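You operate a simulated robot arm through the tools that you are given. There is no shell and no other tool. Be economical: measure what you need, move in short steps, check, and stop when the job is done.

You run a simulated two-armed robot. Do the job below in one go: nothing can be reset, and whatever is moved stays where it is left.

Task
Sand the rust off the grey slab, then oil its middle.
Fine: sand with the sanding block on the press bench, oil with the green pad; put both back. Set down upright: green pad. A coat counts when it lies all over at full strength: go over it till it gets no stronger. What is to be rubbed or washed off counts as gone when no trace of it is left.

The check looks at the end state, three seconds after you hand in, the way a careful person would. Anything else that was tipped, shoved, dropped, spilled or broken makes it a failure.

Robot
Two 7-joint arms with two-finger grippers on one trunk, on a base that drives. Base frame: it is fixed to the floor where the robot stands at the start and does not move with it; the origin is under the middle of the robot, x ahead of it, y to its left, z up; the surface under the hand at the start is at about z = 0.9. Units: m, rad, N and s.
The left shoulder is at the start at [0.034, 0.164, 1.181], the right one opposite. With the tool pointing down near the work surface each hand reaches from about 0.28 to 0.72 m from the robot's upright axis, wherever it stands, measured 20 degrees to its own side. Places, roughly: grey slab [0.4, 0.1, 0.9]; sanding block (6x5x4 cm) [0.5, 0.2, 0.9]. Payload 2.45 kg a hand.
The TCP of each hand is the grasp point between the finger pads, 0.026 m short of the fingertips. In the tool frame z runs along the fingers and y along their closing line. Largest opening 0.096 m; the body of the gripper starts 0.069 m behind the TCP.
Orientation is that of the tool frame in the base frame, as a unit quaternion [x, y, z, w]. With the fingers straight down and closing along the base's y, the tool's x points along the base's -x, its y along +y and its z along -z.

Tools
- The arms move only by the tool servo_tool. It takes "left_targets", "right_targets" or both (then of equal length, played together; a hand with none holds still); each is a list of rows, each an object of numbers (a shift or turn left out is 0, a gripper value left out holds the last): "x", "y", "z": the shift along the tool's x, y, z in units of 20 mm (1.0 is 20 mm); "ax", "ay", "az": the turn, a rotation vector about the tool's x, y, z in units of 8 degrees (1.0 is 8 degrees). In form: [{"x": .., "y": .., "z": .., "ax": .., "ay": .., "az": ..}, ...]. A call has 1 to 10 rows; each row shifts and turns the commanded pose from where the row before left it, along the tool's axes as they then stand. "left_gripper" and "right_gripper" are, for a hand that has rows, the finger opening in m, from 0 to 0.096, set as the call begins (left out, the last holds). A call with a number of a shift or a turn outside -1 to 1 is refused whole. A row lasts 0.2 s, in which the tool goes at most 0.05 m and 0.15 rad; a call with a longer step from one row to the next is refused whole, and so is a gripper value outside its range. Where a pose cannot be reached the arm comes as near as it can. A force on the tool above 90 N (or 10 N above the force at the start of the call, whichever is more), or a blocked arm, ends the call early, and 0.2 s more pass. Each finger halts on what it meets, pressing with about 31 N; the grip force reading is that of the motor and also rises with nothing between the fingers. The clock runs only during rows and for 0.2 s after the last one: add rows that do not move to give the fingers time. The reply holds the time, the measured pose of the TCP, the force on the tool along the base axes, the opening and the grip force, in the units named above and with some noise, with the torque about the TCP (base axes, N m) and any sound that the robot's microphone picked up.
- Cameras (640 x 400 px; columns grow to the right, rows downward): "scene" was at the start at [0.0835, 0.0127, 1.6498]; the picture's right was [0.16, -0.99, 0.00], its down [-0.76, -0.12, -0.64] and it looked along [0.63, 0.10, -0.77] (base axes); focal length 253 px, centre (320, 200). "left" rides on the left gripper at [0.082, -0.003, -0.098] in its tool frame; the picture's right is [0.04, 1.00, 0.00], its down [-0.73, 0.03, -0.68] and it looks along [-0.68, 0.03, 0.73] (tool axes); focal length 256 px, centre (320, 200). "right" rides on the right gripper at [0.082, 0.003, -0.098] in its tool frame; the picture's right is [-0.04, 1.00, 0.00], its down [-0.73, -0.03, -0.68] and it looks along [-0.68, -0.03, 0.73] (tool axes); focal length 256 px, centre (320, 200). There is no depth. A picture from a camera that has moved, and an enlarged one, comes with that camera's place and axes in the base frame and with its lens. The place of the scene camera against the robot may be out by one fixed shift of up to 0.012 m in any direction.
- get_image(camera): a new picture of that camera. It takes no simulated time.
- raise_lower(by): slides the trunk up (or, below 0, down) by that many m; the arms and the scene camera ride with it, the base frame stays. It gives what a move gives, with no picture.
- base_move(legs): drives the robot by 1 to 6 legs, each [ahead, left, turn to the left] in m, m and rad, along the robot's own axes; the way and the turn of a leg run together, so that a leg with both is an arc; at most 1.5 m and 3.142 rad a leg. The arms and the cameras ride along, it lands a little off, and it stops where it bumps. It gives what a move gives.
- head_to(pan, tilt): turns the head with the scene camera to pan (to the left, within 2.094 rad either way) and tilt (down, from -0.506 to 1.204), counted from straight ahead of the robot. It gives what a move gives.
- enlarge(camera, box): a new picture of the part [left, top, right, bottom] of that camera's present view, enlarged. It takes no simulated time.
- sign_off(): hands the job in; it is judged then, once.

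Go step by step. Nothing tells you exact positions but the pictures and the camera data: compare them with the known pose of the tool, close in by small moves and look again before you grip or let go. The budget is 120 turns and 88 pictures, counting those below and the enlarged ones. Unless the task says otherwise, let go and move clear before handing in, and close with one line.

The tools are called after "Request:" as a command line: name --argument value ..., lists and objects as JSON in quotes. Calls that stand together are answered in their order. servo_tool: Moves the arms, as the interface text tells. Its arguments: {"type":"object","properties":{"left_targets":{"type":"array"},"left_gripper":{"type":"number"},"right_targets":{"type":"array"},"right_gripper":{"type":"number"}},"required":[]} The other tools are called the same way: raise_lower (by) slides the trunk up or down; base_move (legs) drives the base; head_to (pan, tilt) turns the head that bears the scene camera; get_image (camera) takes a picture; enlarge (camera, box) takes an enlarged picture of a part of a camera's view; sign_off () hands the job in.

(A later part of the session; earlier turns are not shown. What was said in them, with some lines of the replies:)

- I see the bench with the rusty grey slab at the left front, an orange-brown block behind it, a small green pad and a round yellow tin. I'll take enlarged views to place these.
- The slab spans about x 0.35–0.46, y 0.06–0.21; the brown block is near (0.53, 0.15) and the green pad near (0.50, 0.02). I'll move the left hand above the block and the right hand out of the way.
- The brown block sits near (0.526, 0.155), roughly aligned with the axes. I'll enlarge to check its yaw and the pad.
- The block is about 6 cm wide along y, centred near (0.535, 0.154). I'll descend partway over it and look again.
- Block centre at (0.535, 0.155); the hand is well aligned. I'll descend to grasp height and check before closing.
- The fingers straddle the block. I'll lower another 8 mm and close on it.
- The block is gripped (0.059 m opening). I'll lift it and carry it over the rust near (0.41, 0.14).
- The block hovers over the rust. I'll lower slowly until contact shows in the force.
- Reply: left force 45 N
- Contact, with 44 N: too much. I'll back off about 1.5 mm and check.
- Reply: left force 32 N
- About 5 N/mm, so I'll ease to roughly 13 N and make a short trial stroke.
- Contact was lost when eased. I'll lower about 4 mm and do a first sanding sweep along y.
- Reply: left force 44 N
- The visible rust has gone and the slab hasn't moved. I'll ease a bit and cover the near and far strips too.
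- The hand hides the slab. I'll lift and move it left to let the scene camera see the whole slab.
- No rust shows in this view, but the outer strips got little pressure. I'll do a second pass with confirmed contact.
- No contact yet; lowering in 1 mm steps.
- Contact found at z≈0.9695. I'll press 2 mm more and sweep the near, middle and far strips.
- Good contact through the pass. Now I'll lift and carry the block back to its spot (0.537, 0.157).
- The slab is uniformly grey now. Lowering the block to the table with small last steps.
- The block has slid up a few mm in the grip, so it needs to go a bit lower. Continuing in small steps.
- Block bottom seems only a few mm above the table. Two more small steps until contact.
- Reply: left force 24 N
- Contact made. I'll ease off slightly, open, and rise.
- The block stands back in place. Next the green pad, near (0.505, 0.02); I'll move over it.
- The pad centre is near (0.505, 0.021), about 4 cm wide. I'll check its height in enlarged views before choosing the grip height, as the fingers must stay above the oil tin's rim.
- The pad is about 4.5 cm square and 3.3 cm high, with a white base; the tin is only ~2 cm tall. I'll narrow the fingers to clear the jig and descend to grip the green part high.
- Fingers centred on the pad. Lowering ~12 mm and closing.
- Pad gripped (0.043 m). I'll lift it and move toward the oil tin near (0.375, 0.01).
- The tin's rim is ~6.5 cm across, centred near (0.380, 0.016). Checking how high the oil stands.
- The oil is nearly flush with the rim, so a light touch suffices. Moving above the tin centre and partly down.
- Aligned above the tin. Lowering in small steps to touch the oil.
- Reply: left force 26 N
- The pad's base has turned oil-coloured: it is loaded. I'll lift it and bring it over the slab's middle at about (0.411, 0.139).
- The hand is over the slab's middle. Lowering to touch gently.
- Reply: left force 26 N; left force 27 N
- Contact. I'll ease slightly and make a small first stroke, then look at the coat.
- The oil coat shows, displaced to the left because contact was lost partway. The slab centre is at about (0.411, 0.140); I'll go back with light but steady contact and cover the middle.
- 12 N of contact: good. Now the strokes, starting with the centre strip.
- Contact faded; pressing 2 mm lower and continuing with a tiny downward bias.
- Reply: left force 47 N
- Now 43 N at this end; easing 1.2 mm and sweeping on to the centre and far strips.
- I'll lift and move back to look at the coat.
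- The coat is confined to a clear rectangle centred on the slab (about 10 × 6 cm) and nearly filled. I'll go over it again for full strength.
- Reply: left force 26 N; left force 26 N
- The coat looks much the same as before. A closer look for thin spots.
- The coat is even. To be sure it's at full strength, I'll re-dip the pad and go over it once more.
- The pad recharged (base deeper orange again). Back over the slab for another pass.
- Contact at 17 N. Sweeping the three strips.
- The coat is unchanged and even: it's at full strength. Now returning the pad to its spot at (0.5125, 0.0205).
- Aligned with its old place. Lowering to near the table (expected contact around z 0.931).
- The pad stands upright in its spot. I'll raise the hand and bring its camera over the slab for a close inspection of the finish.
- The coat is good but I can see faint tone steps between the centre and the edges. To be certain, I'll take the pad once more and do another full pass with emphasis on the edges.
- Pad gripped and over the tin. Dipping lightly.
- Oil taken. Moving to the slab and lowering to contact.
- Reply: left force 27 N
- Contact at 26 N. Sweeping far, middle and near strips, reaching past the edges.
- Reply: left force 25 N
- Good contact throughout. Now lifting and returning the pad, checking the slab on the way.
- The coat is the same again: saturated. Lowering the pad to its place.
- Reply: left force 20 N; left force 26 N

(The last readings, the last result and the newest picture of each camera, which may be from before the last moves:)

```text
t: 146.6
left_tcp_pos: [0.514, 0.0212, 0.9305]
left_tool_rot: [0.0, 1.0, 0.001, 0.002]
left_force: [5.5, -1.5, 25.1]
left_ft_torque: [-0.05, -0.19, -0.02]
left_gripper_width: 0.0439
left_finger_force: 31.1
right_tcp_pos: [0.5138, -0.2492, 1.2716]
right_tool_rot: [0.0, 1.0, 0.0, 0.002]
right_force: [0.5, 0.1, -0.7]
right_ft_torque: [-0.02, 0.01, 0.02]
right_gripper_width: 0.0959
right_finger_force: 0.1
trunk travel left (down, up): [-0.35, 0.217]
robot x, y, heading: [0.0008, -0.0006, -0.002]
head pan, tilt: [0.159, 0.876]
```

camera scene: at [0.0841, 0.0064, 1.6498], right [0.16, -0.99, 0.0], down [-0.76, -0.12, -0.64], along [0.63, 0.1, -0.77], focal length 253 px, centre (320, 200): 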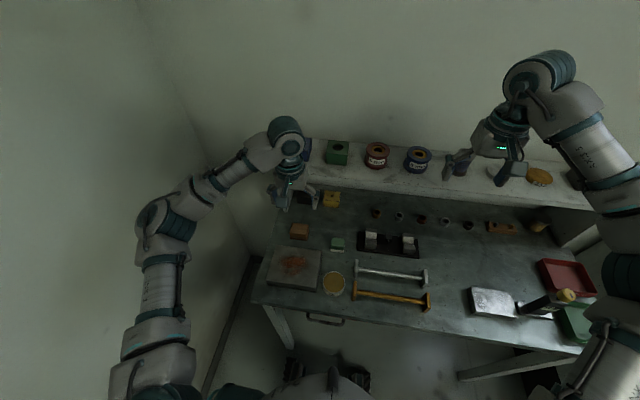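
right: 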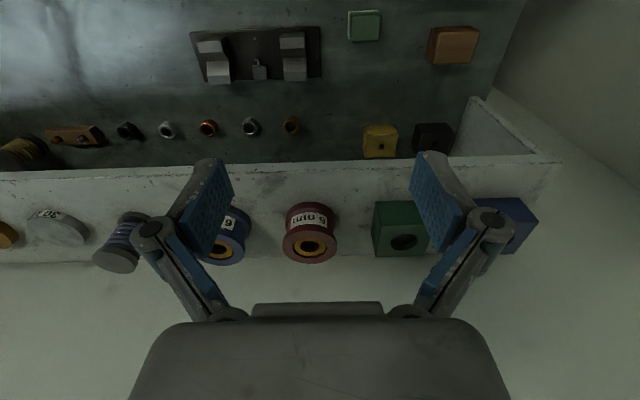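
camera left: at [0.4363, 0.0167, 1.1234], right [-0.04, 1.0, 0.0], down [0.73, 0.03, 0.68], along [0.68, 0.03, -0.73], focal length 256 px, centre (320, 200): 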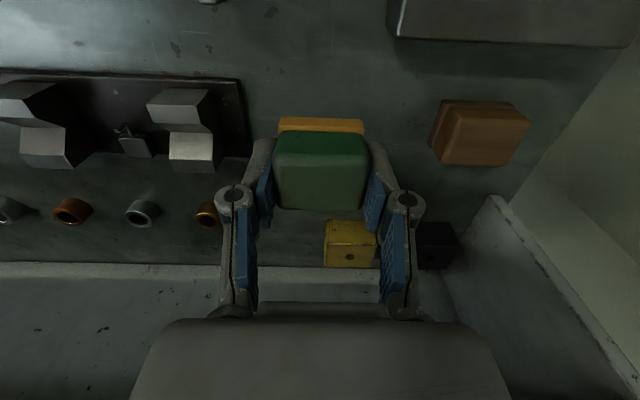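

On the table. Easing, opening, and rising clear.

Request:
servo_tool --left_targets '[{"z": -0.15}, {}]'

Request:
servo_tool --left_targets '[{}, {}, {}]' --left_gripper 0.07

Request:
servo_tool --left_targets '[{"z": -1}, {"z": -1}, {"z": -1}, {"z": -1}, {"z": -1}, {"z": -1}, {"z": -1}, {"z": -1}, {"z": -1}, {"z": -1}]'

Request:
servo_tool --left_targets '[{"y": 1, "z": -0.5}, {"y": 1, "z": -0.5}, {"y": 1, "z": -0.5}, {"y": 1, "z": -0.5}, {"y": 1}, {"y": 1}, {"y": 1}, {"y": 1}, {"y": 1}, {"y": 1}]'

Request:
get_image --camera "scene"

Request:
enlarge --camera "scene" --box '[250, 180, 440, 330]'

```text
t: 147.2
left_tcp_pos: [0.5142, 0.0216, 0.9295]
left_tool_rot: [0.0, 1.0, 0.002, 0.0]
left_force: [2.7, -2.1, 5.9]
left_ft_torque: [-0.11, -0.19, 0.03]
left_gripper_width: 0.0434
left_finger_force: 31.0
right_tcp_pos: [0.5149, -0.2486, 1.2716]
right_tool_rot: [0.0, 1.0, 0.001, 0.001]
right_force: [-0.2, -0.4, 0.8]
right_ft_torque: [0.01, -0.03, 0.03]
right_gripper_width: 0.0961
right_finger_force: 0.1
trunk travel left (down, up): [-0.35, 0.217]
robot x, y, heading: [0.0013, -0.001, -0.002]
head pan, tilt: [0.159, 0.876]
```

```text
t: 148.0
left_tcp_pos: [0.5153, 0.0213, 0.9303]
left_tool_rot: [0.0, 1.0, 0.001, 0.001]
left_force: [-0.1, 1.0, -0.5]
left_ft_torque: [0.0, -0.05, 0.02]
left_gripper_width: 0.0701
left_finger_force: 0.1
right_tcp_pos: [0.5143, -0.2494, 1.27]
right_tool_rot: [0.001, 1.0, 0.0, 0.001]
right_force: [0.1, 0.1, -0.9]
right_ft_torque: [0.02, 0.01, 0.0]
right_gripper_width: 0.0962
right_finger_force: 0.1
trunk travel left (down, up): [-0.35, 0.217]
robot x, y, heading: [0.0003, 0.0006, -0.001]
head pan, tilt: [0.159, 0.876]
```

```text
t: 150.2
left_tcp_pos: [0.5143, 0.0187, 1.1346]
left_tool_rot: [0.001, 1.0, 0.001, 0.002]
left_force: [0.1, 0.4, 0.7]
left_ft_torque: [-0.01, -0.04, 0.0]
left_gripper_width: 0.0699
left_finger_force: 0.0
right_tcp_pos: [0.5147, -0.2493, 1.271]
right_tool_rot: [0.0, 1.0, 0.001, 0.001]
right_force: [-0.1, 0.9, -0.6]
right_ft_torque: [-0.01, 0.0, 0.0]
right_gripper_width: 0.0961
right_finger_force: 0.1
trunk travel left (down, up): [-0.35, 0.217]
robot x, y, heading: [0.0006, 0.0025, -0.003]
head pan, tilt: [0.159, 0.876]
```

```text
t: 152.4
left_tcp_pos: [0.5127, 0.2219, 1.171]
left_tool_rot: [0.001, 1.0, 0.0, 0.001]
left_force: [0.1, -0.3, 0.6]
left_ft_torque: [-0.01, -0.01, 0.02]
left_gripper_width: 0.0701
left_finger_force: 0.0
right_tcp_pos: [0.5151, -0.2466, 1.2717]
right_tool_rot: [0.0, 1.0, 0.0, 0.0]
right_force: [-0.5, 0.6, -0.1]
right_ft_torque: [0.02, -0.03, 0.03]
right_gripper_width: 0.0958
right_finger_force: 0.1
trunk travel left (down, up): [-0.35, 0.217]
robot x, y, heading: [-0.0004, 0.0028, 0.005]
head pan, tilt: [0.159, 0.876]
```

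```text
27 pictures are left
camera scene: at [0.0834, 0.0107, 1.6498], right [0.16, -0.99, 0.0], down [-0.76, -0.12, -0.64], along [0.63, 0.1, -0.77], focal length 253 px, centre (320, 200)
```

scene: 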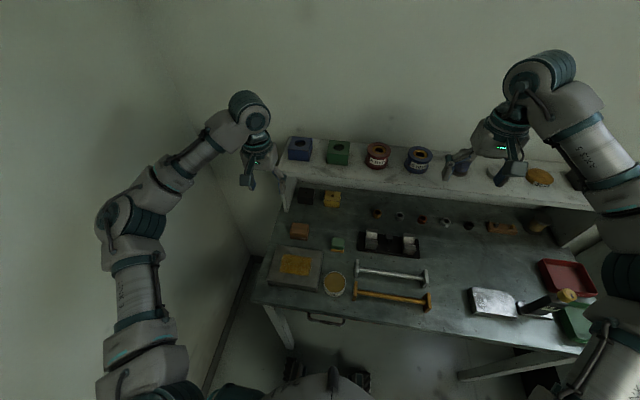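

```text
2.67 times, centred on (345, 255) of scene
camera zoom: at [0.0834, 0.0107, 1.6498], right [0.16, -0.99, 0.0], down [-0.76, -0.12, -0.64], along [0.63, 0.1, -0.77], focal length 674 px, centre (253, 53)
```

zoom: 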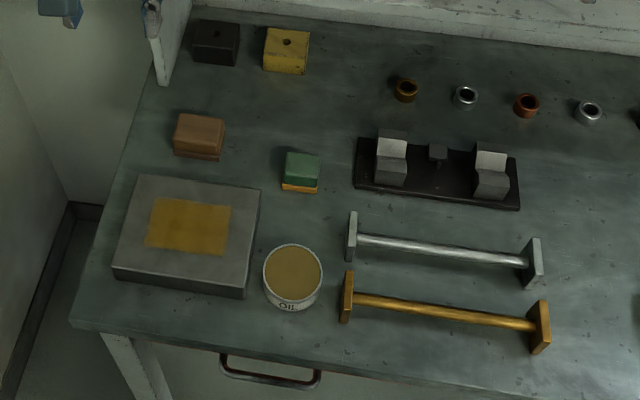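

The slab is free of rust with its middle evenly oiled. The block and pad are back upright in their places, nothing else has moved, and both hands are clear, so I'm handing in.

Request:
sign_off

```text
The job is handed in.
```

The job is handed in: no rust is visible on the slab, its middle has an even oil coat that extra passes no longer changed, and the sanding block and green pad are back in place, with the pad upright.
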